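You operate a simulated robot arm through the tools that you are given. There is no shell and no other tool.

You are at the controls of a simulated two-armed robot. One attempt, no reset.

## Task
Gauge the cap in the jig, fit its cork pad, tamp it home.
Fine: the pad that leaves 30 mm under the lip; gauge and tamper go back. Set down upright: depth gauge, steel tamper.

It is judged by the outcome, as a careful person would: the job done as asked, and still so three seconds after it is handed in. It fails if anything else is knocked over, pushed out of place, dropped, spilled or broken. Lids that push on must go on centred and level and be pressed home; caps that screw on are set level and turned clockwise until they are tight.

## Robot
Two 7-joint arms with fingered hands on one trunk that stands fixed in place. Base frame: the origin is at the foot of the trunk, x ahead of it, y to its left, z up. Lengths are in mm, angles in degrees, forces in N, time in s.
The left shoulder is at [103, 170, 1135], the right one opposite. With the tool pointing down near the work surface each hand reaches from about 100 to 720 mm from the base axis, measured 20 degrees to its own side. Payload 4 kg a hand.
The TCP of each hand is the grasp point between the finger pads, 26 mm short of the fingertips. In the tool frame z runs along the fingers and y along their closing line. The gripper opens to 132 mm. The gripper's body begins 73 mm behind the TCP. The gripper is a hand of 4 fingers: y runs from the thumb to the fingers, the wrist lies at [0, 0, -224] in the tool frame, and closing takes about 1.5 s.
Orientation is that of the tool frame in the base frame, as a unit quaternion [x, y, z, w]. With the fingers straight down and closing along the base's y, the tool's x points along the base's -x, its y along +y and its z along -z.

## Interface
- The arms move only by the tool jog_arm. It takes "left_series", "right_series" or both (then of equal length, played together; a hand with none holds still); each is a list of rows, each an object (a shift or turn left out is 0, a gripper value left out holds the last) with "delta_pos": the shift along the tool's x, y, z in m, a list of three; "rotation": the turn, a rotation vector about the tool's x, y, z in degrees, a list of three. In form: [{"delta_pos": [dx, dy, dz], "rotation": [wx, wy, wz]}, ...]. A call has 1 to 20 rows; each row shifts and turns the commanded pose from where the row before left it, along the tool's axes as they then stand. "left_grip" and "right_grip" are, for a hand that has rows, the opening in per cent of the stroke, from 0 (shut) to 100 (fully open), set as the call begins (left out, the last holds). Each row takes 0.2 s and may step no farther than 50 mm and 8.6 degrees from the row before; otherwise, or with a gripper value out of range, the whole call is refused. Where a pose cannot be reached the arm comes as near as it can. A force on the tool above 40 N (or 10 N above the force at the start of the call, whichever is more), or a blocked arm, ends the call early, and 0.2 s more pass. Each finger travels about 108 mm/s and halts on what it meets, pressing with about 23 N; the grip force reading is that of the motor and also rises with nothing between the fingers. The clock runs only during rows and for 0.2 s after the last one: add rows that do not move to give the fingers time. It gives the time, the measured TCP pose, the force on the tool (base axes), the opening and the grip force at its end, in the units of the frame above (readings bear some noise), with the torque about the TCP (base axes, N m) and any sound that the robot's microphone picked up, and new pictures: "views" is both (left out), scene, wrist or none (wrist: the cameras of the hands that moved).
- Cameras (640 x 400 px; columns grow to the right, rows downward): "scene" is now at [193.7, -42.2, 1316.4]; the picture's right is [-0.48, -0.88, 0.00], its down [-0.49, 0.27, -0.83] and it looks along [0.73, -0.40, -0.56] (base axes); focal length 214 px, centre (320, 200). "left" rides on the left gripper at [-73, 6, -93] in its tool frame; the picture's right is [-0.08, -1.00, 0.00], its down [0.78, -0.06, -0.62] and it looks along [0.62, -0.05, 0.79] (tool axes); focal length 230 px, centre (320, 200). "right" rides on the right gripper at [73, 6, -94] in its tool frame; the picture's right is [-0.08, 1.00, 0.00], its down [-0.79, -0.06, -0.62] and it looks along [-0.61, -0.05, 0.79] (tool axes); focal length 230 px, centre (320, 200). There is no depth. A picture from a camera that has moved, and an enlarged one, comes with that camera's place and axes in the base frame and with its lens.
- lift_body(by): slides the trunk up (or, below 0, down) by that many mm; the arms and the scene camera ride with it, the base frame stays. It gives what a move gives, with no picture.
- set_fingers(finger1, finger2, finger3, thumb_bend, hand): sets how far each is bent, from 0 (flat) to 100 (curled in); at 30 the hand is open as for a grip, at 70 the pads meet at the TCP. One left out holds its place. A second passes; each finger stops where it meets its share of the squeeze, and holds until it gets a number again. A gripper value or a shape takes the hand back. It gives what a move gives, with no picture; readings hold the bend of each and the force on the fingers (four entries, about 0 where the hand has none), thumb and palm.
- set_grasp(shape, hand): the hand has 4 fingers and takes this shape, open, in about a second: jaw (thumb against the fingers, like two jaws); tri (thumb and two fingers); tip (a fingertip pinch); poke (one finger out to press); point (the index stretched); flat (the hand flat); cup (the hand cupped); fist (a fist). The gripper value then closes the fingers along that shape, each until it touches; the sizes above hold for jaw. It gives what a move gives, with no picture.
- pan_tilt(pan, tilt): turns the head with the scene camera to pan (to the left, within 80 degrees either way) and tilt (down, from -29 to 69), counted from straight ahead of the robot. It gives what a move gives, and a new picture of the scene camera.
- close_up(camera, box): a new picture of the part [left, top, right, bottom] of that camera's present view, enlarged. It takes no simulated time.
- hand_in(): hands the job in; it is judged then, once.

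Nothing tells you positions but the pictures and the camera data. Unless the task says otherwise, let go and move clear before handing in.

The tools are called after ">>>" as a command line: name --argument value ..., lists and objects as JSON in quotes. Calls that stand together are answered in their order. jog_arm: Moves the arms, as the interface text tells. Its arguments: {"type":"object","properties":{"left_series":{"type":"array","items":{"type":"object","properties":{"delta_pos":{"type":"array","items":{"type":"number"}},"rotation":{"type":"array","items":{"type":"number"}}}}},"left_grip":{"type":"number"},"right_series":{"type":"array","items":{"type":"object","properties":{"delta_pos":{"type":"array","items":{"type":"number"}},"rotation":{"type":"array","items":{"type":"number"}}}}},"right_grip":{"type":"number"},"views":{"type":"string","enum":["both","scene","wrist","none"]}},"required":[]} The other tools are called the same way: lift_body (by) slides the trunk up or down; set_grasp (shape, hand) gives the hand a shape; set_fingers (finger1, finger2, finger3, thumb_bend, hand) moves the fingers one by one; pan_tilt (pan, tilt) turns the head that bears the scene camera; close_up (camera, box) takes an enlarged picture of a part of a camera's view; hand_in () hands the job in.

At the start:

```text
time_s: 0.0
left_position: [523.5, 7.0, 1244.1]
left_orientation: [-0.001, 1.0, -0.001, 0.001]
left_ft_force: [1.0, 0.1, -0.4]
left_ft_torque: [-0.01, 0.03, 0.0]
left_finger_gap: 131.9
left_gripper_force: 0.0
left_shape: jaw
left_bend: [30.0, 30.0, 30.0, 30.0]
left_finger forces: [0.0, 0.0, 0.1, 0.1, 0.0, 0.0]
right_position: [390.7, -316.3, 1221.9]
right_orientation: [-0.001, 1.0, 0.001, -0.001]
right_ft_force: [-0.9, -0.4, 0.5]
right_ft_torque: [0.01, -0.02, 0.05]
right_finger_gap: 131.8
right_gripper_force: 0.0
right_shape: jaw
right_bend: [30.0, 30.0, 30.0, 30.0]
right_finger forces: [0.1, 0.0, 0.0, 0.0, 0.0, 0.1]
trunk travel left (down, up): [-150.0, 201.0]
head pan, tilt: [-28.7, 34.1]
```

scene: 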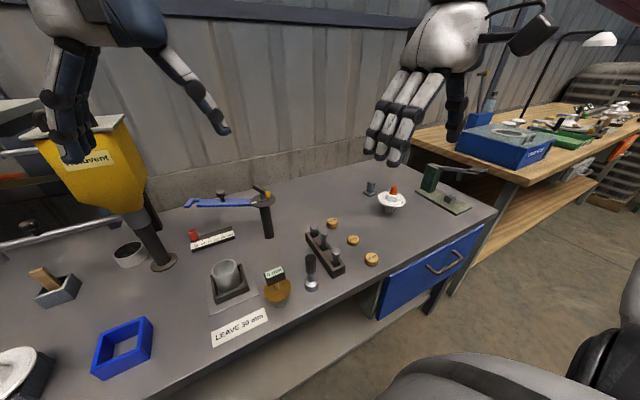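
right: 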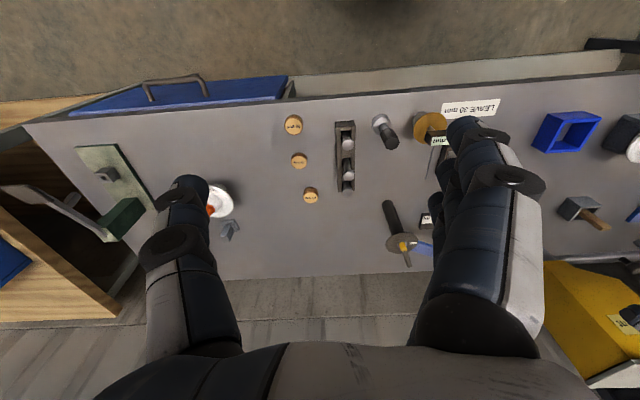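
left: 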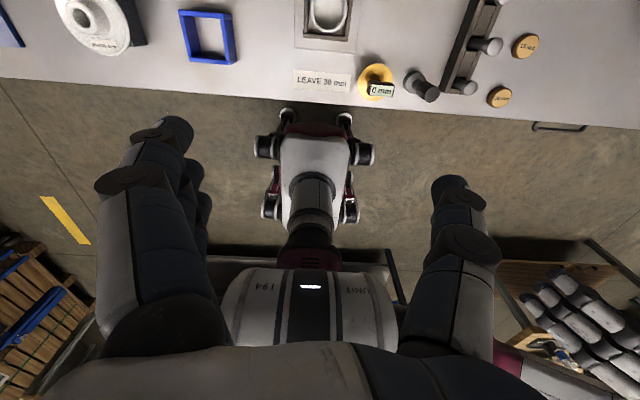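

I see a bench with a cup in a jig, a yellow-based depth gauge with a display, a steel tamper next to a dark rack, and three cork pads with labels. I'll start by enlarging the views to read the labels and locate things.

>>> close_up --camera "scene" --box '[180, 180, 400, 350]'

>>> close_up --camera "right" --box '[260, 80, 520, 280]'

>>> close_up --camera "left" --box '[280, 0, 560, 140]'

```text
2.35 times, centred on (290, 265) of scene
camera zoom: at [193.7, -42.2, 1316.4], right [-0.48, -0.88, 0.0], down [-0.49, 0.27, -0.83], along [0.73, -0.4, -0.56], focal length 505 px, centre (391, 47)
```

zoom: 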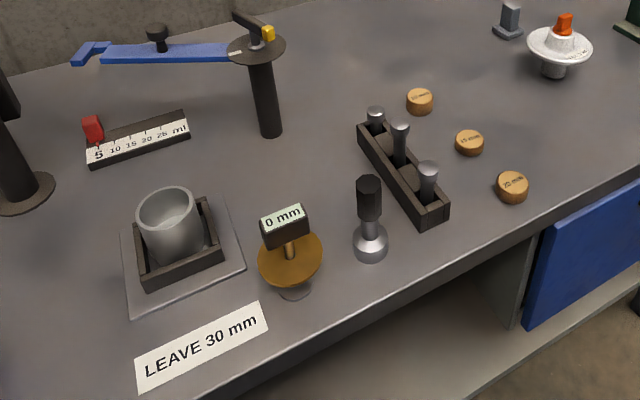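

```text
2.00 times, centred on (390, 180) of right
camera zoom: at [318.5, -312.3, 1315.7], right [0.08, 1.0, 0.0], down [0.79, -0.06, 0.62], along [0.61, -0.05, -0.79], focal length 460 px, centre (180, 240)
```

zoom: 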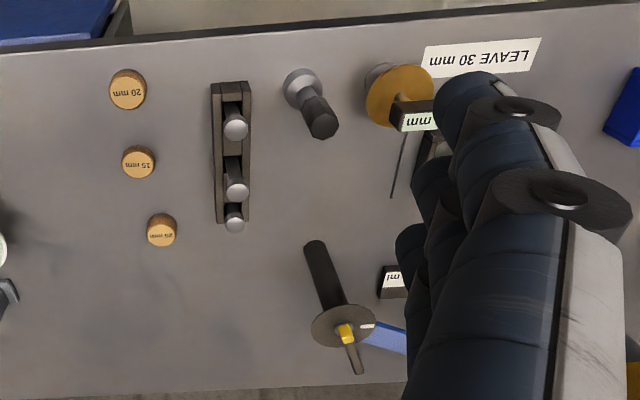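

```text
2.29 times, centred on (420, 70) of left
camera zoom: at [597.0, 13.6, 1337.1], right [0.08, -1.0, 0.0], down [-0.79, -0.06, 0.62], along [-0.61, -0.05, -0.79], focal length 526 px, centre (91, 497)
```

zoom: 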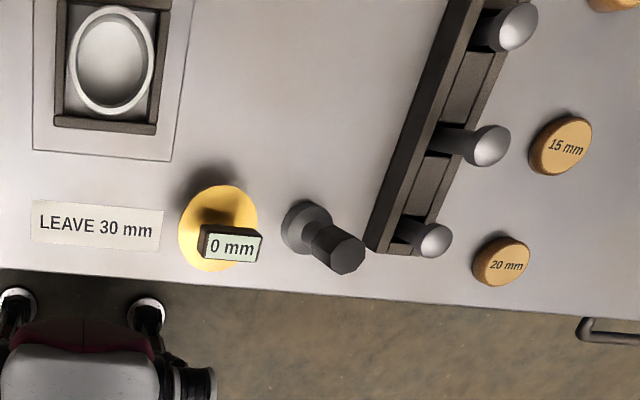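

The bench top comes out near z≈796. The cup is around (610, 4), the gauge around (514, −100), the tamper around (515, −187), and the pads are at y≈−380. I'll move the left hand out of the way and bring the right hand's camera over for a closer look.

>>> jog_arm --left_series '[{"delta_pos": [0.02, 0.045, 0]}, {"delta_pos": [0.02, 0.045, 0]}, {"delta_pos": [0.02, 0.045, 0]}, {"delta_pos": [0.02, 0.045, 0]}, {"delta_pos": [0.02, 0.045, 0]}]' --views "none"

>>> jog_arm --right_series '[{"delta_pos": [0, 0.04, 0.03]}, {"delta_pos": [0, 0.04, 0.03]}, {"delta_pos": [0, 0.03, 0.03]}, {"delta_pos": [0, 0.03, 0.03]}, {"delta_pos": [0, 0.03, 0.03]}]' --views "both"

```text
time_s: 1.2
left_position: [423.3, 235.6, 1243.8]
left_orientation: [-0.002, 1.0, -0.001, 0.001]
left_ft_force: [0.5, -0.2, 0.8]
left_ft_torque: [0.01, -0.04, 0.0]
left_finger_gap: 132.0
left_gripper_force: 0.1
left_shape: jaw
left_bend: [30.0, 30.0, 30.0, 30.0]
left_finger forces: [0.0, 0.0, 0.0, 0.1, 0.0, 0.0]
right_position: [389.5, -316.1, 1222.2]
right_orientation: [-0.001, 1.0, 0.0, 0.0]
right_ft_force: [0.4, -0.3, 0.5]
right_ft_torque: [-0.01, -0.02, -0.01]
right_finger_gap: 131.5
right_gripper_force: 0.1
right_shape: jaw
right_bend: [30.0, 30.0, 30.0, 30.0]
right_finger forces: [0.1, 0.0, 0.0, 0.0, 0.0, 0.1]
trunk travel left (down, up): [-150.0, 201.0]
head pan, tilt: [-28.7, 34.1]
```

```text
time_s: 2.4
left_position: [425.2, 233.0, 1244.7]
left_orientation: [-0.001, 1.0, -0.001, 0.0]
left_ft_force: [0.2, 0.5, -0.7]
left_ft_torque: [-0.03, -0.02, 0.02]
left_finger_gap: 131.7
left_gripper_force: 0.0
left_shape: jaw
left_bend: [30.0, 30.0, 30.0, 30.0]
left_finger forces: [0.1, 0.0, 0.0, 0.0, 0.1, 0.0]
right_position: [390.9, -144.1, 1071.5]
right_orientation: [0.0, 1.0, 0.0, -0.001]
right_ft_force: [-0.2, 0.2, -0.8]
right_ft_torque: [-0.04, 0.01, 0.0]
right_finger_gap: 131.8
right_gripper_force: 0.1
right_shape: jaw
right_bend: [30.0, 30.0, 30.0, 30.0]
right_finger forces: [0.0, 0.0, 0.1, 0.1, 0.1, 0.1]
trunk travel left (down, up): [-150.0, 201.0]
head pan, tilt: [-28.7, 34.1]
camera scene: at [194.1, -41.1, 1316.4], right [-0.48, -0.88, 0.0], down [-0.49, 0.27, -0.83], along [0.73, -0.4, -0.56], focal length 214 px, centre (320, 200)
camera right: at [318.5, -139.4, 1165.7], right [0.08, 1.0, 0.0], down [0.79, -0.06, 0.62], along [0.61, -0.05, -0.79], focal length 230 px, centre (320, 200)
```

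scene: 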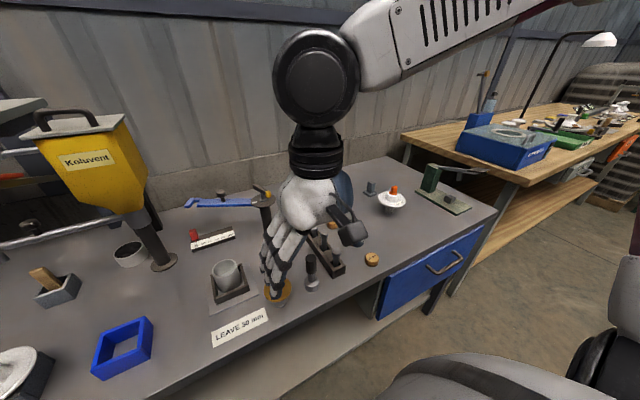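
right: 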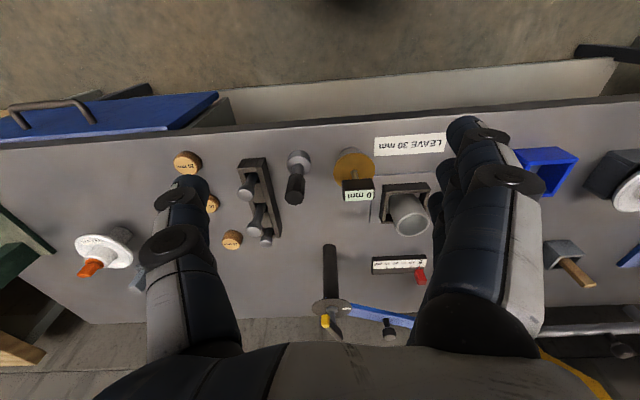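

>>> close_up --camera "right" --box '[330, 120, 450, 250]'

>>> close_up --camera "right" --box '[160, 130, 340, 270]'

>>> close_up --camera "scene" --box '[190, 240, 340, 350]'

```text
3.08 times, centred on (390, 185) of right
camera zoom: at [318.5, -139.4, 1165.7], right [0.08, 1.0, 0.0], down [0.79, -0.06, 0.62], along [0.61, -0.05, -0.79], focal length 708 px, centre (105, 246)
```

zoom: 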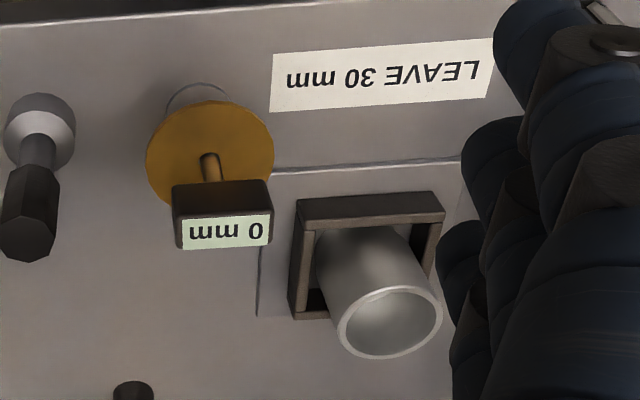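

```text
2.86 times, centred on (250, 200) of right
camera zoom: at [318.5, -139.4, 1165.7], right [0.08, 1.0, 0.0], down [0.79, -0.06, 0.62], along [0.61, -0.05, -0.79], focal length 657 px, centre (520, 200)
```

zoom: 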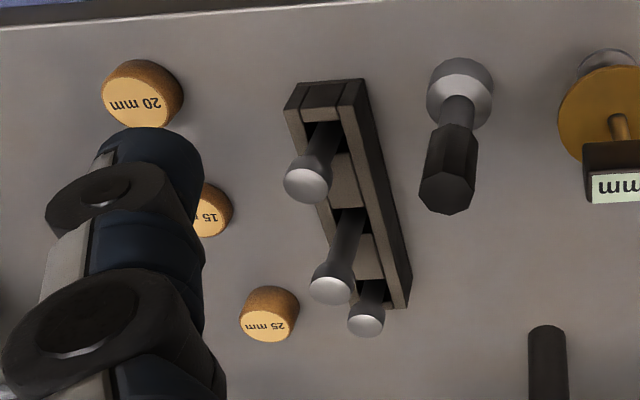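

```text
3.64 times, centred on (265, 295) of scene
camera zoom: at [194.1, -41.1, 1316.4], right [-0.48, -0.88, 0.0], down [-0.49, 0.27, -0.83], along [0.73, -0.4, -0.56], focal length 780 px, centre (520, -146)
```

zoom: 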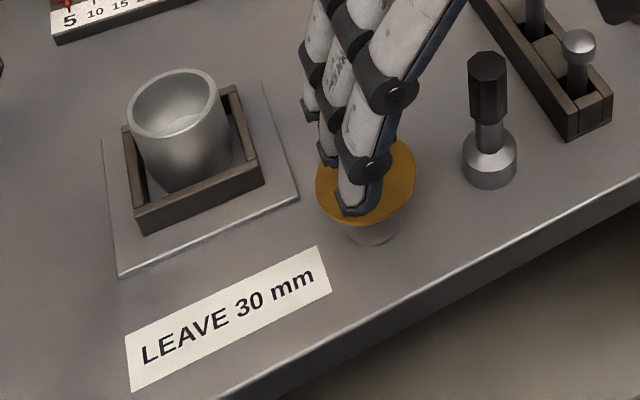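

The pads read 20, 15 and 25 mm. I'll bring the right hand's camera lower and further back to see how the gauge stands.

>>> jog_arm --right_series '[{"delta_pos": [0.02, 0.01, 0.04]}, {"delta_pos": [0.02, 0.01, 0.04]}, {"delta_pos": [0.02, 0.01, 0.04]}]' --views "wrist"

```text
time_s: 3.2
left_position: [423.7, 234.7, 1243.5]
left_orientation: [-0.001, 1.0, 0.0, -0.001]
left_ft_force: [-0.1, -0.3, 0.5]
left_ft_torque: [-0.02, -0.01, 0.0]
left_finger_gap: 132.1
left_gripper_force: 0.0
left_shape: jaw
left_bend: [30.0, 30.0, 30.0, 30.0]
left_finger forces: [0.2, 0.0, 0.0, 0.0, 0.0, 0.0]
right_position: [330.8, -115.1, 951.0]
right_orientation: [0.001, 1.0, -0.001, -0.002]
right_ft_force: [-0.4, 0.3, 0.3]
right_ft_torque: [-0.06, 0.02, 0.03]
right_finger_gap: 132.2
right_gripper_force: 0.1
right_shape: jaw
right_bend: [30.0, 30.0, 30.0, 30.0]
right_finger forces: [0.0, 0.0, 0.1, 0.0, 0.1, 0.1]
trunk travel left (down, up): [-150.0, 201.0]
head pan, tilt: [-28.7, 34.1]
camera right: at [259.7, -109.8, 1046.0], right [0.08, 1.0, 0.0], down [0.79, -0.06, 0.61], along [0.61, -0.05, -0.79], focal length 230 px, centre (320, 200)
```

right: 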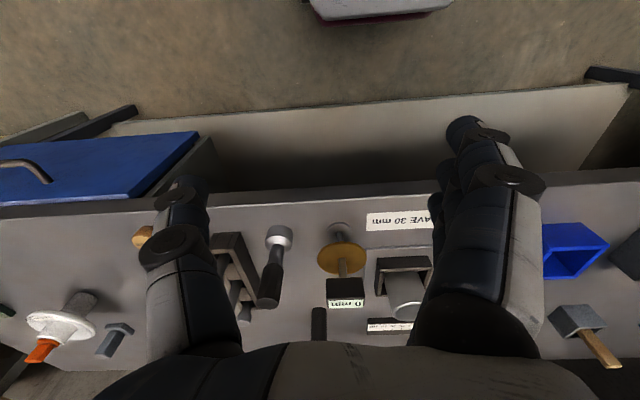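

>>> close_up --camera "right" --box '[250, 200, 450, 340]'

>>> close_up --camera "scene" --box '[180, 200, 400, 350]'

```text
2.86 times, centred on (350, 270) of right
camera zoom: at [259.7, -109.8, 1046.0], right [0.08, 1.0, 0.0], down [0.79, -0.06, 0.61], along [0.61, -0.05, -0.79], focal length 657 px, centre (234, 0)
```

zoom: 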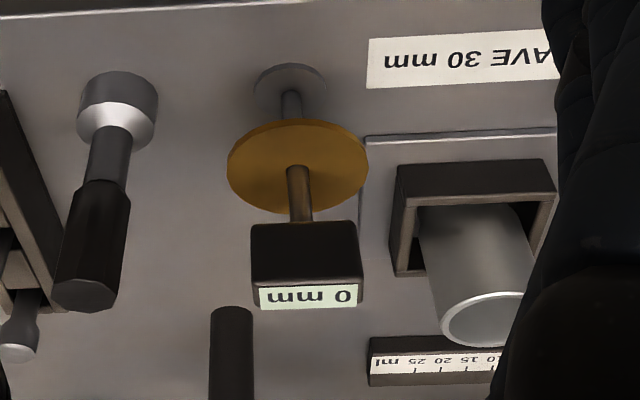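

```text
2.67 times, centred on (290, 275) of scene
camera zoom: at [193.9, -40.4, 1316.4], right [-0.48, -0.88, 0.0], down [-0.49, 0.27, -0.83], along [0.73, -0.4, -0.56], focal length 572 px, centre (400, 0)
```

zoom: 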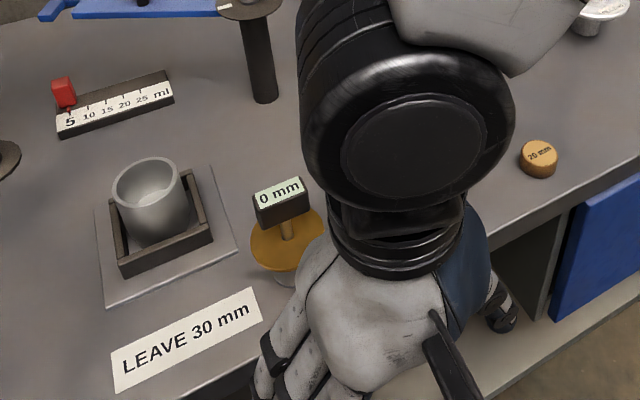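

>>> close_up --camera "scene" --box '[255, 255, 315, 310]'

>>> close_up --camera "right" --box '[310, 215, 380, 310]'

```text
7.27 times, centred on (285, 282) of scene
camera zoom: at [193.9, -40.4, 1316.4], right [-0.48, -0.88, 0.0], down [-0.49, 0.27, -0.83], along [0.73, -0.4, -0.56], focal length 1560 px, centre (574, -400)
```

zoom: 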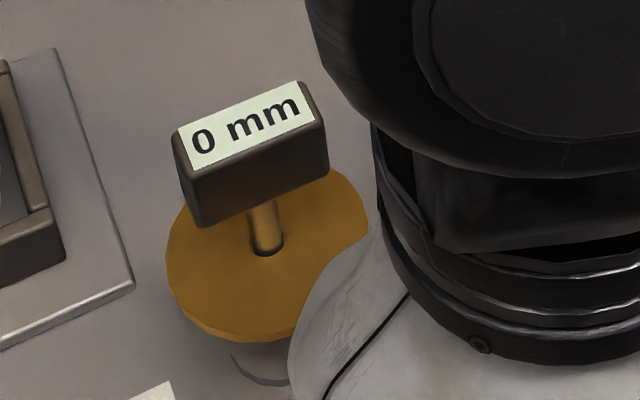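

```text
4.21 times, centred on (345, 262) of right
camera zoom: at [259.7, -109.8, 1046.0], right [0.08, 1.0, 0.0], down [0.79, -0.06, 0.61], along [0.61, -0.05, -0.79], focal length 969 px, centre (215, -63)
```

zoom: 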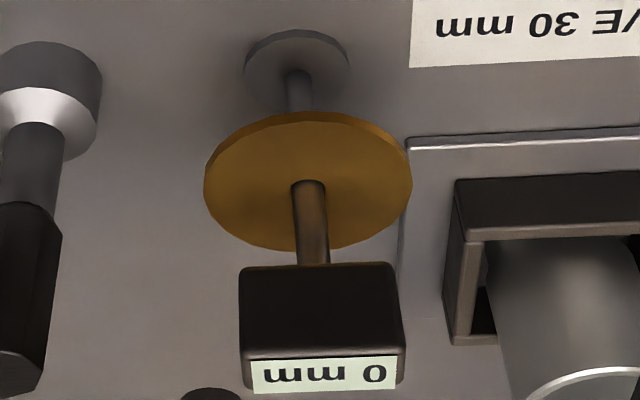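

The gauge is a box with its display on top, about 43×19×26 mm at z≈885–911, over a brass stem, a 66 mm yellow flange and a rod with a foot. I'll narrow the right hand's opening and move it above the box.

>>> jog_arm --right_series '[{"delta_pos": [0, 0, -0.04]}, {"delta_pos": [0, 0, -0.04]}, {"delta_pos": [-0.045, 0.0035, 0]}, {"delta_pos": [-0.045, 0.0035, 0]}, {"delta_pos": [-0.045, 0.0035, 0]}, {"delta_pos": [-0.0485, 0.004, 0]}, {}, {}]' --right_grip 60 --views "both"

```text
time_s: 5.0
left_position: [424.0, 234.3, 1243.6]
left_orientation: [-0.001, 1.0, 0.001, 0.0]
left_ft_force: [0.1, 0.1, 0.3]
left_ft_torque: [0.06, -0.04, 0.02]
left_finger_gap: 131.9
left_gripper_force: 0.0
left_shape: jaw
left_bend: [30.0, 30.0, 30.0, 30.0]
left_finger forces: [0.0, 0.0, 0.0, 0.0, 0.1, 0.1]
right_position: [513.2, -102.8, 1029.9]
right_orientation: [-0.001, 1.0, -0.001, 0.0]
right_ft_force: [0.7, 0.2, -0.4]
right_ft_torque: [0.06, 0.03, -0.04]
right_finger_gap: 79.9
right_gripper_force: 0.1
right_shape: jaw
right_bend: [71.0, 71.0, 71.0, 70.0]
right_finger forces: [0.0, 0.0, 0.0, 0.1, 0.0, 0.0]
trunk travel left (down, up): [-150.0, 201.0]
head pan, tilt: [-28.7, 34.1]
camera scene: at [194.2, -42.1, 1316.3], right [-0.48, -0.88, 0.0], down [-0.49, 0.27, -0.83], along [0.73, -0.4, -0.56], focal length 214 px, centre (320, 200)
camera right: at [441.5, -97.5, 1124.5], right [0.08, 1.0, 0.0], down [0.79, -0.06, 0.62], along [0.61, -0.05, -0.79], focal length 230 px, centre (320, 200)
```

scene: 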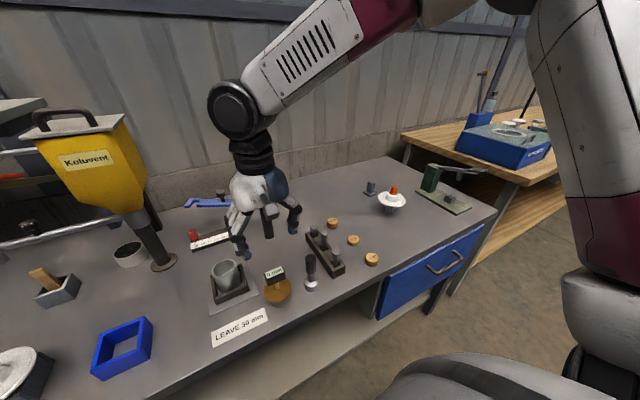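
right: 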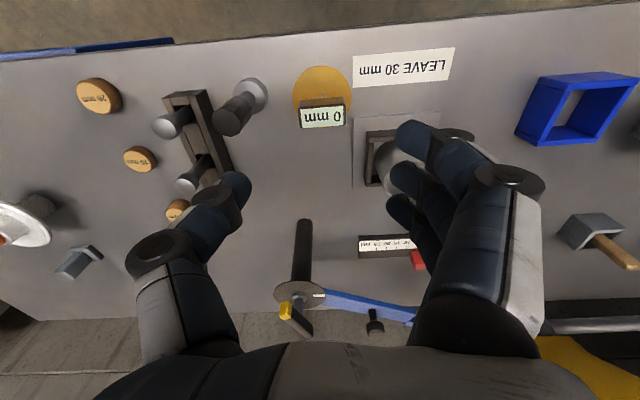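

The three fingers are about 22 mm apart, so gripping across the 19 mm thin side of the box, with the closing line along x, will hold it better. I'll turn the hand 90° about vertical above the gauge.

>>> jog_arm --right_series '[{"rotation": [0, 0, 8.2]}, {"rotation": [0, 0, 8.2]}, {"rotation": [0, 0, 8.2]}, {"rotation": [0, 0, 8.2]}, {"rotation": [0, 0, 8.2]}, {"rotation": [0, 0, 8.2]}, {"rotation": [0, 0, 8.2]}, {"rotation": [0, 0, 8.2]}, {"rotation": [0, 0, 8.2]}, {"rotation": [0, 0, 8.2]}, {"rotation": [0, 0, 8]}, {}]' --views "both"

```text
time_s: 7.6
left_position: [424.4, 233.1, 1242.7]
left_orientation: [0.0, 1.0, 0.0, 0.001]
left_ft_force: [0.9, -0.9, -0.5]
left_ft_torque: [0.01, -0.03, -0.01]
left_finger_gap: 131.8
left_gripper_force: 0.1
left_shape: jaw
left_bend: [30.0, 30.0, 30.0, 30.0]
left_finger forces: [0.0, 0.0, 0.0, 0.0, 0.0, 0.1]
right_position: [513.7, -102.2, 1032.2]
right_orientation: [0.708, 0.706, 0.0, -0.001]
right_ft_force: [-0.7, -0.2, -0.5]
right_ft_torque: [0.0, -0.03, 0.0]
right_finger_gap: 80.0
right_gripper_force: 0.2
right_shape: jaw
right_bend: [71.0, 71.0, 71.0, 70.0]
right_finger forces: [0.0, 0.0, 0.1, 0.0, 0.1, 0.0]
trunk travel left (down, up): [-150.0, 201.0]
head pan, tilt: [-28.7, 34.1]
camera scene: at [193.8, -42.2, 1316.4], right [-0.48, -0.88, 0.0], down [-0.49, 0.27, -0.83], along [0.73, -0.4, -0.56], focal length 214 px, centre (320, 200)
camera right: at [520.7, -29.7, 1126.4], right [1.0, -0.08, 0.0], down [-0.06, -0.79, 0.62], along [-0.05, -0.61, -0.79], focal length 230 px, centre (320, 200)
```

scene: 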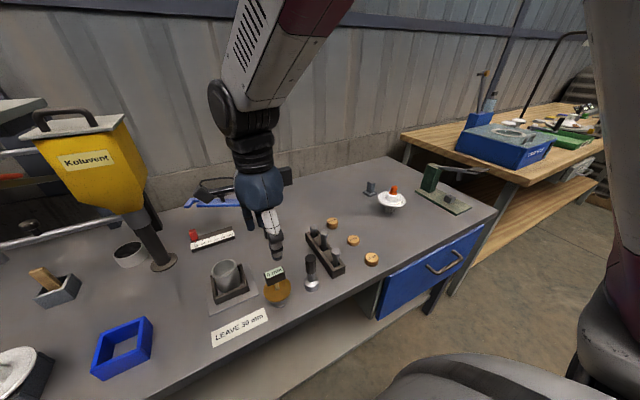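
right: 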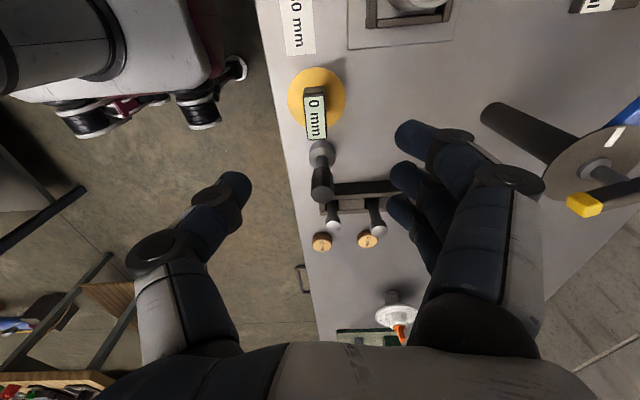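

>>> close_up --camera "right" --box '[270, 50, 400, 150]'

```text
4.00 times, centred on (335, 100) of right
camera zoom: at [520.7, -29.7, 1126.4], right [1.0, -0.08, 0.0], down [-0.06, -0.79, 0.62], along [-0.05, -0.61, -0.79], focal length 920 px, centre (260, 600)
```

zoom: 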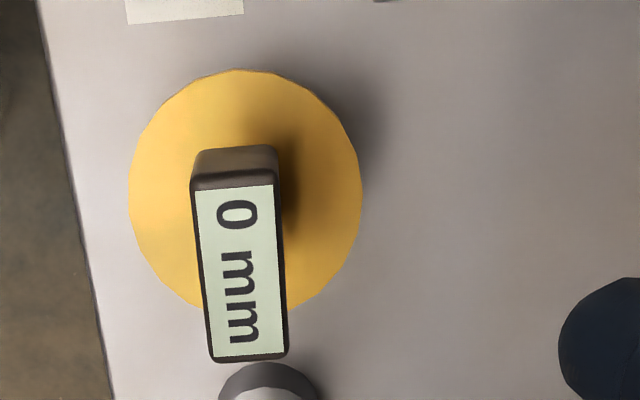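

>>> jog_arm --right_series '[{"delta_pos": [0.001, -0.0017, 0.04]}, {"delta_pos": [0.001, -0.0018, 0.035]}, {}]' --views "wrist"

>>> close_up --camera "right" --box '[240, 80, 400, 180]'

>>> close_up --camera "scene" --box '[220, 190, 340, 310]'

```text
time_s: 8.4
left_position: [423.6, 233.1, 1244.2]
left_orientation: [-0.001, 1.0, -0.001, 0.0]
left_ft_force: [0.1, 0.4, -0.1]
left_ft_torque: [0.0, 0.02, -0.02]
left_finger_gap: 131.7
left_gripper_force: 0.1
left_shape: jaw
left_bend: [30.0, 30.0, 30.0, 30.0]
left_finger forces: [0.0, 0.1, 0.1, 0.0, 0.0, 0.1]
right_position: [510.6, -99.9, 957.4]
right_orientation: [0.707, 0.707, 0.0, 0.0]
right_ft_force: [-0.2, -0.7, -0.3]
right_ft_torque: [0.03, 0.01, 0.01]
right_finger_gap: 79.8
right_gripper_force: 0.2
right_shape: jaw
right_bend: [71.0, 71.0, 71.0, 70.0]
right_finger forces: [0.1, 0.0, 0.0, 0.1, 0.0, 0.0]
trunk travel left (down, up): [-150.0, 201.0]
head pan, tilt: [-28.7, 34.1]
camera right: at [516.7, -28.1, 1051.5], right [1.0, -0.08, 0.0], down [-0.06, -0.79, 0.62], along [-0.05, -0.61, -0.79], focal length 230 px, centre (320, 200)
```

right: 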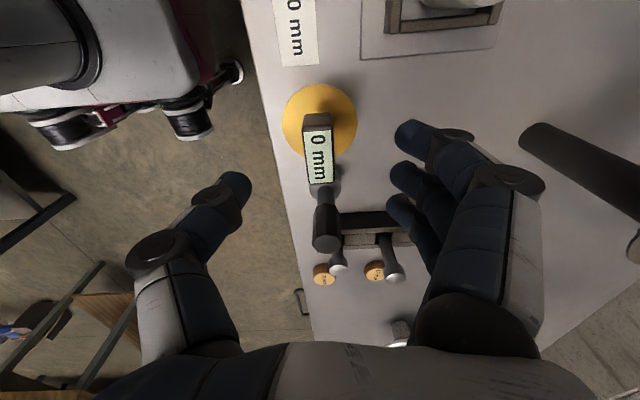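

```text
4.00 times, centred on (320, 130) of right
camera zoom: at [516.7, -28.1, 1051.5], right [1.0, -0.08, 0.0], down [-0.06, -0.79, 0.62], along [-0.05, -0.61, -0.79], focal length 920 px, centre (320, 480)
```

zoom: 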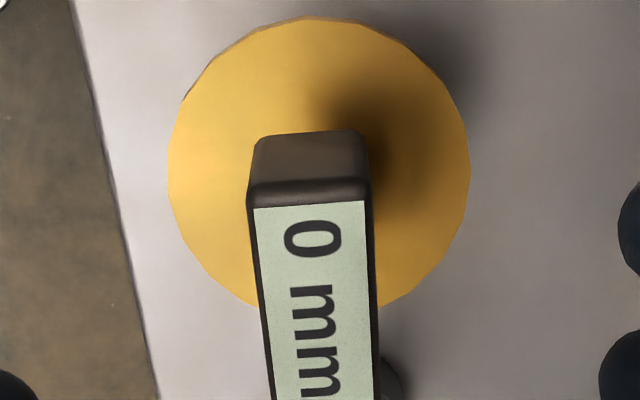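

```text
3.33 times, centred on (280, 250) of scene
camera zoom: at [193.4, -42.2, 1316.6], right [-0.48, -0.88, 0.0], down [-0.49, 0.27, -0.83], along [0.73, -0.4, -0.56], focal length 715 px, centre (453, 33)
```

zoom: 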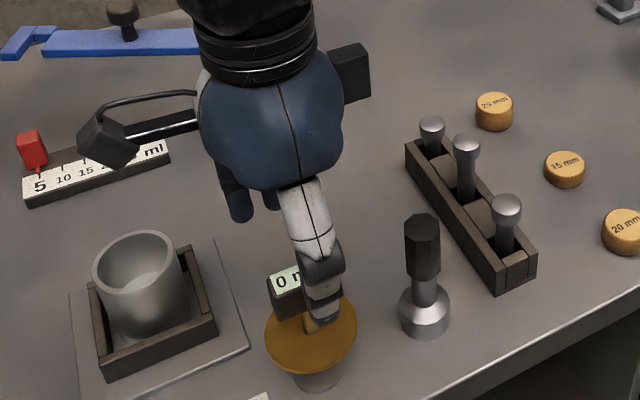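

>>> jog_arm --right_series '[{"delta_pos": [0, 0, 0.03]}, {"delta_pos": [0, 0, 0.026]}, {}]' --views "wrist"

>>> close_up --camera "scene" --box '[220, 190, 340, 310]'

```text
time_s: 9.2
left_position: [424.5, 233.6, 1244.5]
left_orientation: [-0.001, 1.0, 0.0, 0.001]
left_ft_force: [0.3, 0.2, -0.3]
left_ft_torque: [0.01, -0.02, 0.0]
left_finger_gap: 131.8
left_gripper_force: 0.0
left_shape: jaw
left_bend: [30.0, 30.0, 30.0, 30.0]
left_finger forces: [0.1, 0.0, 0.0, 0.0, 0.0, 0.1]
right_position: [509.7, -98.2, 900.5]
right_orientation: [0.707, 0.708, 0.001, -0.001]
right_ft_force: [-0.1, 0.1, -0.2]
right_ft_torque: [0.0, 0.04, -0.02]
right_finger_gap: 79.5
right_gripper_force: 0.2
right_shape: jaw
right_bend: [71.0, 71.0, 71.0, 70.0]
right_finger forces: [0.0, 0.0, 0.0, 0.0, 0.0, 0.1]
trunk travel left (down, up): [-150.0, 201.0]
head pan, tilt: [-28.7, 34.1]
camera right: at [517.2, -26.0, 995.2], right [1.0, -0.08, 0.0], down [-0.06, -0.79, 0.62], along [-0.05, -0.61, -0.79], focal length 230 px, centre (320, 200)
```

right: 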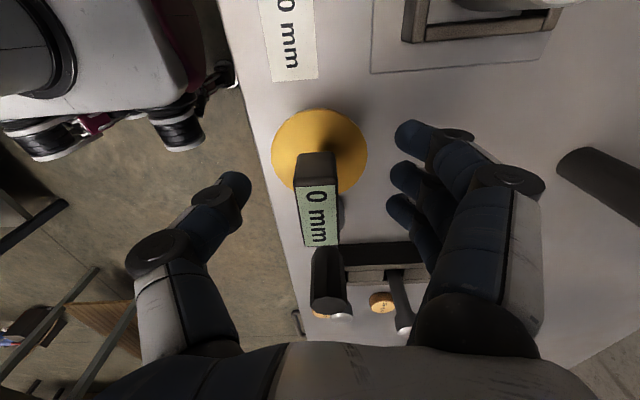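

```text
3.33 times, centred on (280, 250) of scene
camera zoom: at [193.4, -42.2, 1316.6], right [-0.48, -0.88, 0.0], down [-0.49, 0.27, -0.83], along [0.73, -0.4, -0.56], focal length 715 px, centre (453, 33)
```

zoom: 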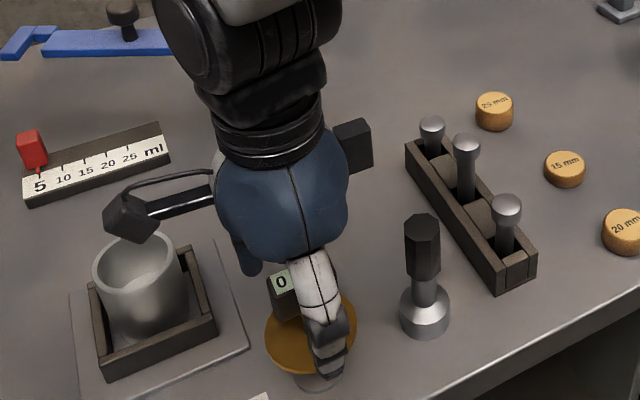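

Box is centred between the thumb and fingers. Closing now.

>>> jog_arm --right_series '[{}, {}, {}, {}, {}, {}]' --right_grip 0 --views "wrist"

>>> close_up --camera "scene" --box '[220, 190, 340, 310]'

```text
time_s: 10.6
left_position: [424.0, 232.9, 1244.2]
left_orientation: [-0.001, 1.0, 0.001, 0.001]
left_ft_force: [-0.4, 0.3, -0.5]
left_ft_torque: [0.01, -0.02, 0.0]
left_finger_gap: 131.6
left_gripper_force: 0.1
left_shape: jaw
left_bend: [30.0, 30.0, 30.0, 30.0]
left_finger forces: [0.0, 0.1, 0.1, 0.0, 0.0, 0.0]
right_position: [511.2, -99.1, 900.1]
right_orientation: [0.707, 0.708, 0.001, -0.001]
right_ft_force: [0.5, 0.6, -3.7]
right_ft_torque: [0.04, 0.02, -0.01]
right_finger_gap: 8.6
right_gripper_force: 22.9
right_shape: jaw
right_bend: [72.0, 71.0, 71.0, 72.0]
right_finger forces: [4.5, 9.8, 5.2, 0.0, 17.1, 0.0]
trunk travel left (down, up): [-150.0, 201.0]
head pan, tilt: [-28.7, 34.1]
camera right: at [517.6, -26.1, 995.1], right [1.0, -0.08, 0.0], down [-0.06, -0.79, 0.62], along [-0.05, -0.61, -0.79], focal length 230 px, centre (320, 200)
```

right: 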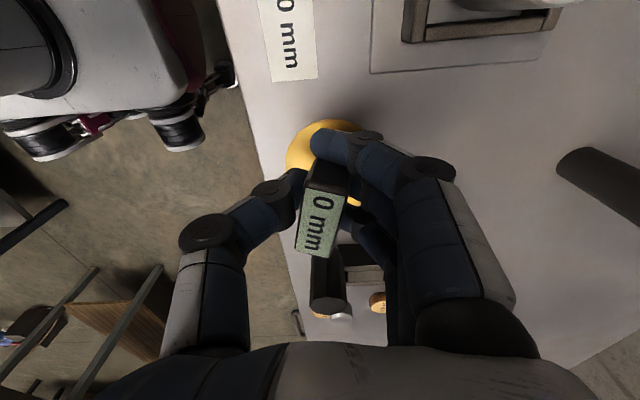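

```text
3.33 times, centred on (280, 250) of scene
camera zoom: at [193.9, -42.2, 1316.4], right [-0.48, -0.88, 0.0], down [-0.49, 0.27, -0.83], along [0.73, -0.4, -0.56], focal length 715 px, centre (453, 33)
```

zoom: 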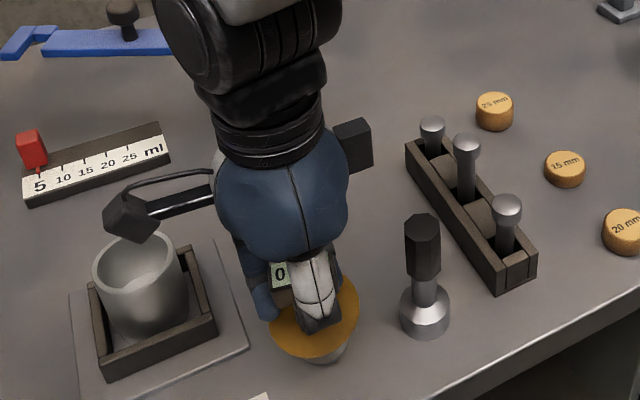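

>>> close_up --camera "right" --box '[240, 100, 420, 280]'

>>> close_up --camera "scene" --box '[255, 250, 315, 305]'

```text
2.22 times, centred on (330, 190) of right
camera zoom: at [517.6, -26.1, 995.1], right [1.0, -0.08, 0.0], down [-0.06, -0.79, 0.62], along [-0.05, -0.61, -0.79], focal length 511 px, centre (298, 222)
```

zoom: 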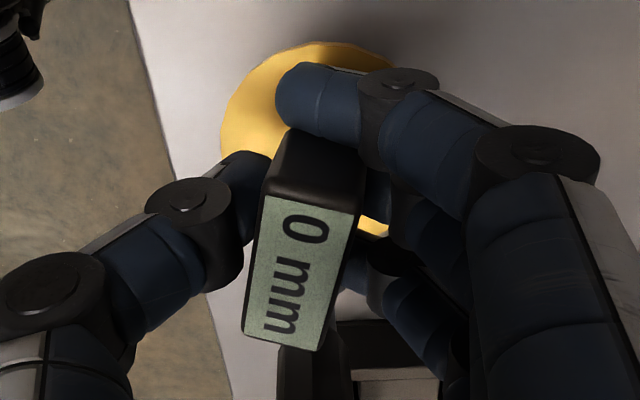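

```text
7.27 times, centred on (285, 278) of scene
camera zoom: at [193.9, -42.2, 1316.4], right [-0.48, -0.88, 0.0], down [-0.49, 0.27, -0.83], along [0.73, -0.4, -0.56], focal length 1560 px, centre (574, -364)
```

zoom: 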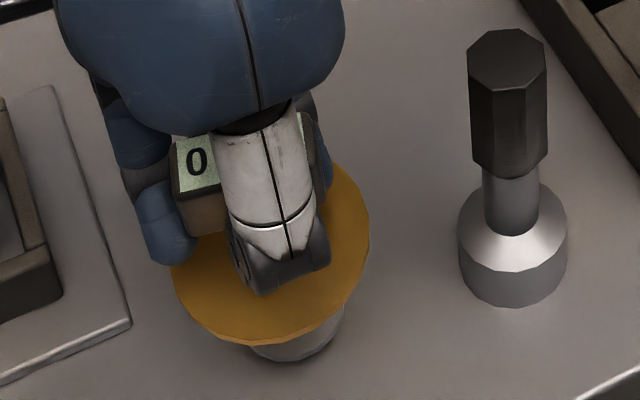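

The grip has yawed and perhaps tilted the gauge, because finger 1 slid past the corner of the box. Before I lift anything, I'll bring the left hand's camera around to see the gauge from the side.

>>> jog_arm --left_series '[{"delta_pos": [-0.017, 0, 0.045]}, {"delta_pos": [-0.017, 0, 0.045]}, {"delta_pos": [-0.017, 0, 0.045]}, {"delta_pos": [-0.017, 0, 0.045]}, {"delta_pos": [-0.017, 0, 0.045]}, {"rotation": [0, 0, -8.2]}, {"rotation": [0, 0, -8.2]}, {"rotation": [0, 0, -8.2]}, {"rotation": [0, 0, -8.2]}, {"rotation": [0, 0, -8.2]}, {"rotation": [0, 0, -8.2]}, {"rotation": [0, 0, -8.2]}, {"rotation": [0, 0, -8.2]}, {"rotation": [0, 0, -8.2]}, {"rotation": [0, 0, -8.2]}, {"rotation": [0, 0, -8]}, {}]' --views "wrist"

```text
time_s: 14.2
left_position: [507.5, 230.9, 1019.4]
left_orientation: [0.708, -0.706, 0.001, -0.001]
left_ft_force: [0.0, -0.5, 0.3]
left_ft_torque: [-0.01, 0.0, 0.01]
left_finger_gap: 131.7
left_gripper_force: 0.0
left_shape: jaw
left_bend: [30.0, 30.0, 30.0, 30.0]
left_finger forces: [0.0, 0.0, 0.0, 0.0, 0.0, 0.1]
right_position: [510.7, -97.5, 900.0]
right_orientation: [0.706, 0.708, 0.002, -0.001]
right_ft_force: [0.5, -1.2, -3.1]
right_ft_torque: [0.05, 0.01, 0.02]
right_finger_gap: 8.2
right_gripper_force: 22.9
right_shape: jaw
right_bend: [72.0, 71.0, 71.0, 72.0]
right_finger forces: [4.4, 9.9, 5.1, 0.0, 16.8, 0.0]
trunk travel left (down, up): [-150.0, 201.0]
head pan, tilt: [-28.7, 34.1]
camera left: at [502.7, 305.6, 1111.9], right [1.0, 0.08, 0.0], down [0.06, -0.78, 0.62], along [0.05, -0.61, -0.79], focal length 230 px, centre (320, 200)
```

left: 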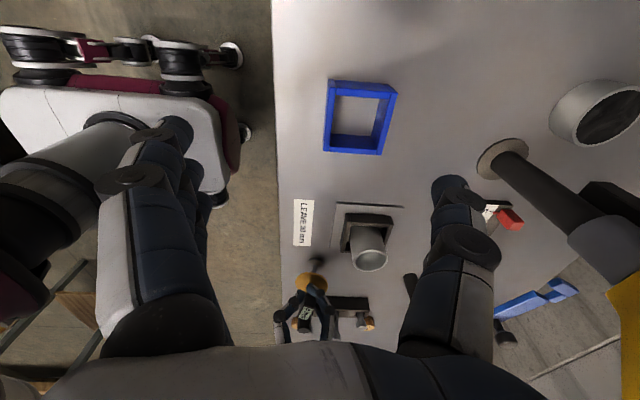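

>>> close_up --camera "left" --box '[260, 240, 380, 345]'

```text
3.81 times, centred on (320, 292) of left
camera zoom: at [502.7, 305.6, 1111.9], right [1.0, 0.08, 0.0], down [0.06, -0.78, 0.62], along [0.05, -0.61, -0.79], focal length 876 px, centre (320, -152)
```

zoom: 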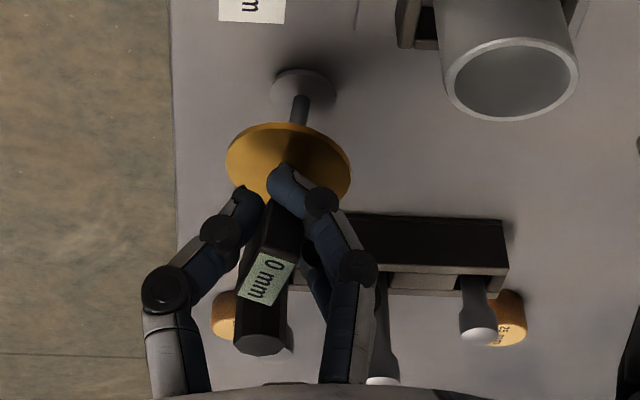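

From this side the gauge leans about 8° toward −x, and the fingertips seem to have hooked under the box onto the stem. I'll rotate the hand to bring the gauge upright, let go, and grip again higher up.

>>> jog_arm --right_series '[{"rotation": [4, 0, 0]}, {"rotation": [4, 0, 0]}, {}]' --views "both"

>>> close_up --camera "left" --box '[260, 240, 380, 345]'

>>> close_up --camera "scene" --box '[255, 250, 315, 305]'

```text
time_s: 15.0
left_position: [508.2, 232.6, 1019.2]
left_orientation: [0.708, -0.706, 0.001, -0.001]
left_ft_force: [0.1, 0.0, -0.8]
left_ft_torque: [0.01, 0.0, -0.01]
left_finger_gap: 132.2
left_gripper_force: 0.1
left_shape: jaw
left_bend: [30.0, 30.0, 30.0, 30.0]
left_finger forces: [0.0, 0.1, 0.0, 0.0, 0.0, 0.0]
right_position: [510.6, -98.9, 900.1]
right_orientation: [0.705, 0.706, -0.05, -0.051]
right_ft_force: [0.3, -0.3, -3.1]
right_ft_torque: [0.03, -0.03, 0.02]
right_finger_gap: 8.2
right_gripper_force: 22.8
right_shape: jaw
right_bend: [72.0, 71.0, 71.0, 72.0]
right_finger forces: [4.3, 10.0, 5.1, 0.1, 16.9, 0.0]
trunk travel left (down, up): [-150.0, 201.0]
head pan, tilt: [-28.7, 34.1]
camera scene: at [193.8, -42.3, 1316.4], right [-0.48, -0.88, 0.0], down [-0.49, 0.27, -0.83], along [0.73, -0.4, -0.56], focal length 214 px, centre (320, 200)
camera right: at [529.9, -26.8, 993.3], right [0.99, -0.08, -0.14], down [0.03, -0.79, 0.62], along [-0.16, -0.61, -0.77], focal length 230 px, centre (320, 200)
```

scene: 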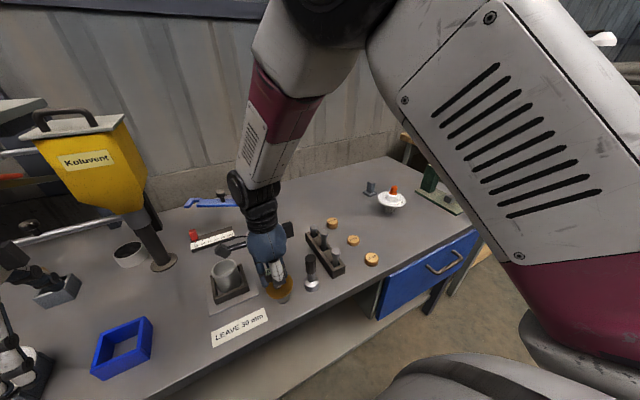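
right: 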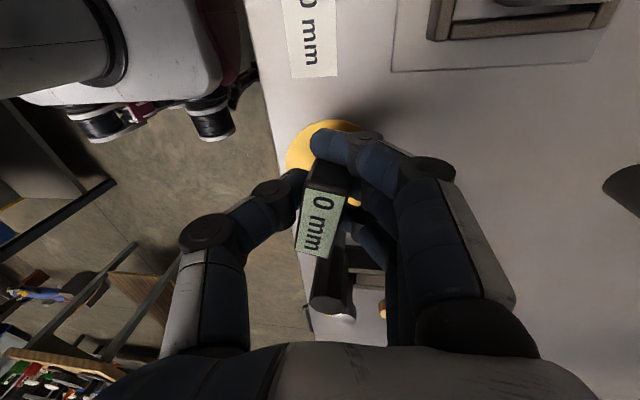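

```text
3.81 times, centred on (320, 292) of left
camera zoom: at [502.6, 305.9, 1111.9], right [1.0, 0.08, 0.0], down [0.06, -0.78, 0.62], along [0.05, -0.61, -0.79], focal length 876 px, centre (320, -152)
```

zoom: 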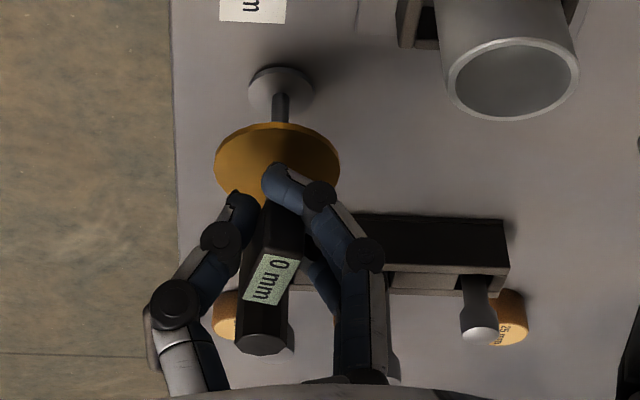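

```text
7.27 times, centred on (285, 278) of scene
camera zoom: at [193.8, -42.3, 1316.4], right [-0.48, -0.88, 0.0], down [-0.49, 0.27, -0.83], along [0.73, -0.4, -0.56], focal length 1560 px, centre (574, -364)
```

zoom: 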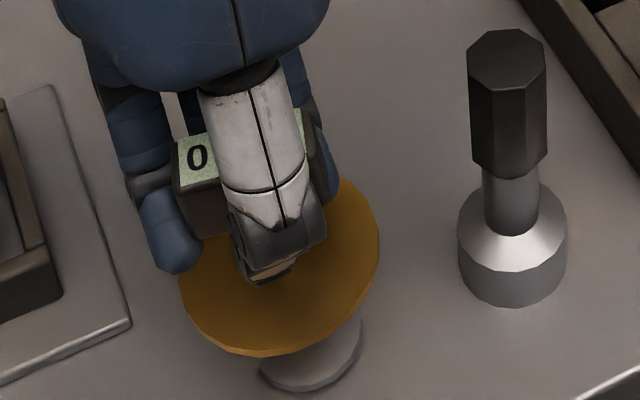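

The gauge is now upright in x, but it still leans about 4° in y. The grip is firm, since the fingertips are hooked under the box, so I'll correct that lean, lift slightly and check again.

>>> jog_arm --right_series '[{"rotation": [0, 4, 0]}, {"delta_pos": [0.0014, -0.0028, -0.0198]}, {"delta_pos": [0.0014, -0.0028, -0.0198]}, {}]' --views "both"

>>> close_up --camera "left" --box '[260, 240, 380, 345]'

>>> close_up --camera "scene" --box '[245, 240, 315, 305]'

```text
time_s: 16.0
left_position: [508.5, 231.8, 1018.2]
left_orientation: [0.708, -0.706, -0.001, 0.0]
left_ft_force: [-0.4, 0.1, -0.1]
left_ft_torque: [0.0, 0.01, -0.02]
left_finger_gap: 131.6
left_gripper_force: 0.0
left_shape: jaw
left_bend: [30.0, 30.0, 30.0, 30.0]
left_finger forces: [0.0, 0.0, 0.0, 0.0, 0.0, 0.0]
right_position: [510.4, -99.7, 940.9]
right_orientation: [0.707, 0.703, -0.025, -0.075]
right_ft_force: [-0.7, 0.0, -1.4]
right_ft_torque: [0.0, 0.0, 0.01]
right_finger_gap: 8.1
right_gripper_force: 22.9
right_shape: jaw
right_bend: [72.0, 71.0, 71.0, 72.0]
right_finger forces: [4.2, 9.9, 4.9, 0.0, 16.6, 0.0]
trunk travel left (down, up): [-150.0, 201.0]
head pan, tilt: [-28.7, 34.1]
camera scene: at [194.1, -42.1, 1316.3], right [-0.48, -0.88, 0.0], down [-0.49, 0.27, -0.83], along [0.73, -0.4, -0.56], focal length 214 px, centre (320, 200)
camera right: at [530.9, -33.3, 1039.0], right [0.99, -0.08, -0.15], down [0.02, -0.83, 0.56], along [-0.16, -0.56, -0.81], focal length 230 px, centre (320, 200)
```

scene: 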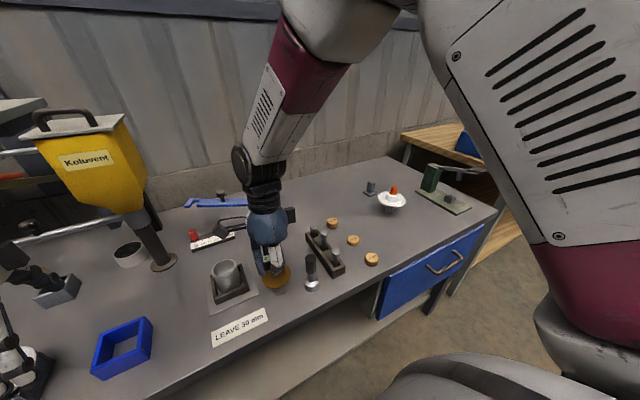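
right: 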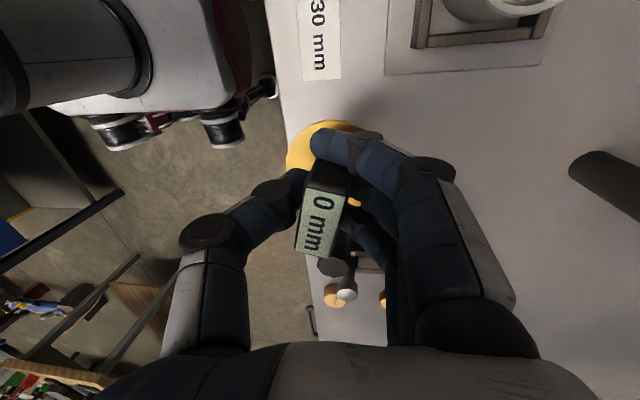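

```text
3.81 times, centred on (320, 292) of left
camera zoom: at [502.9, 306.0, 1111.6], right [1.0, 0.08, 0.0], down [0.06, -0.78, 0.62], along [0.05, -0.61, -0.79], focal length 876 px, centre (320, -152)
```

zoom: 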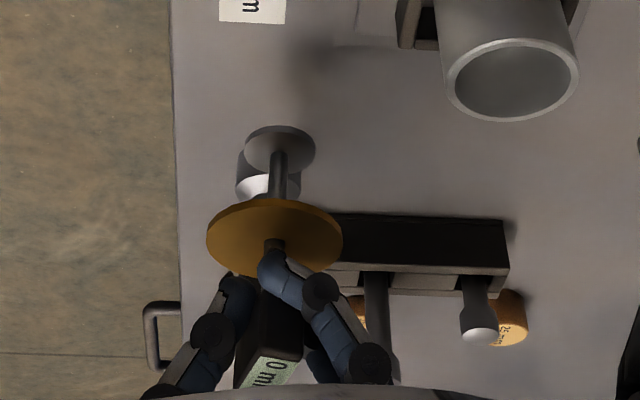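

```text
6.15 times, centred on (280, 272) of scene
camera zoom: at [194.1, -42.1, 1316.3], right [-0.48, -0.88, 0.0], down [-0.49, 0.27, -0.83], along [0.73, -0.4, -0.56], focal length 1320 px, centre (566, -246)
```

zoom: 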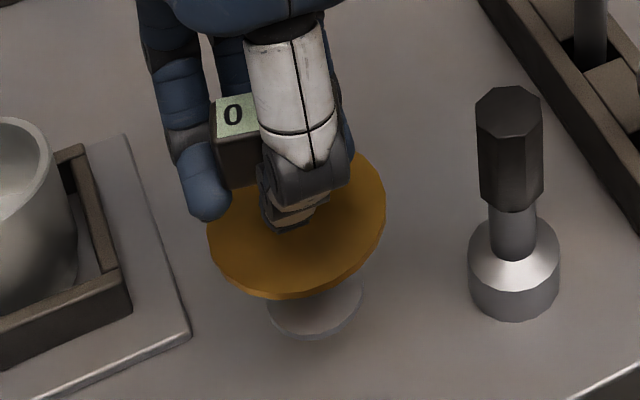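

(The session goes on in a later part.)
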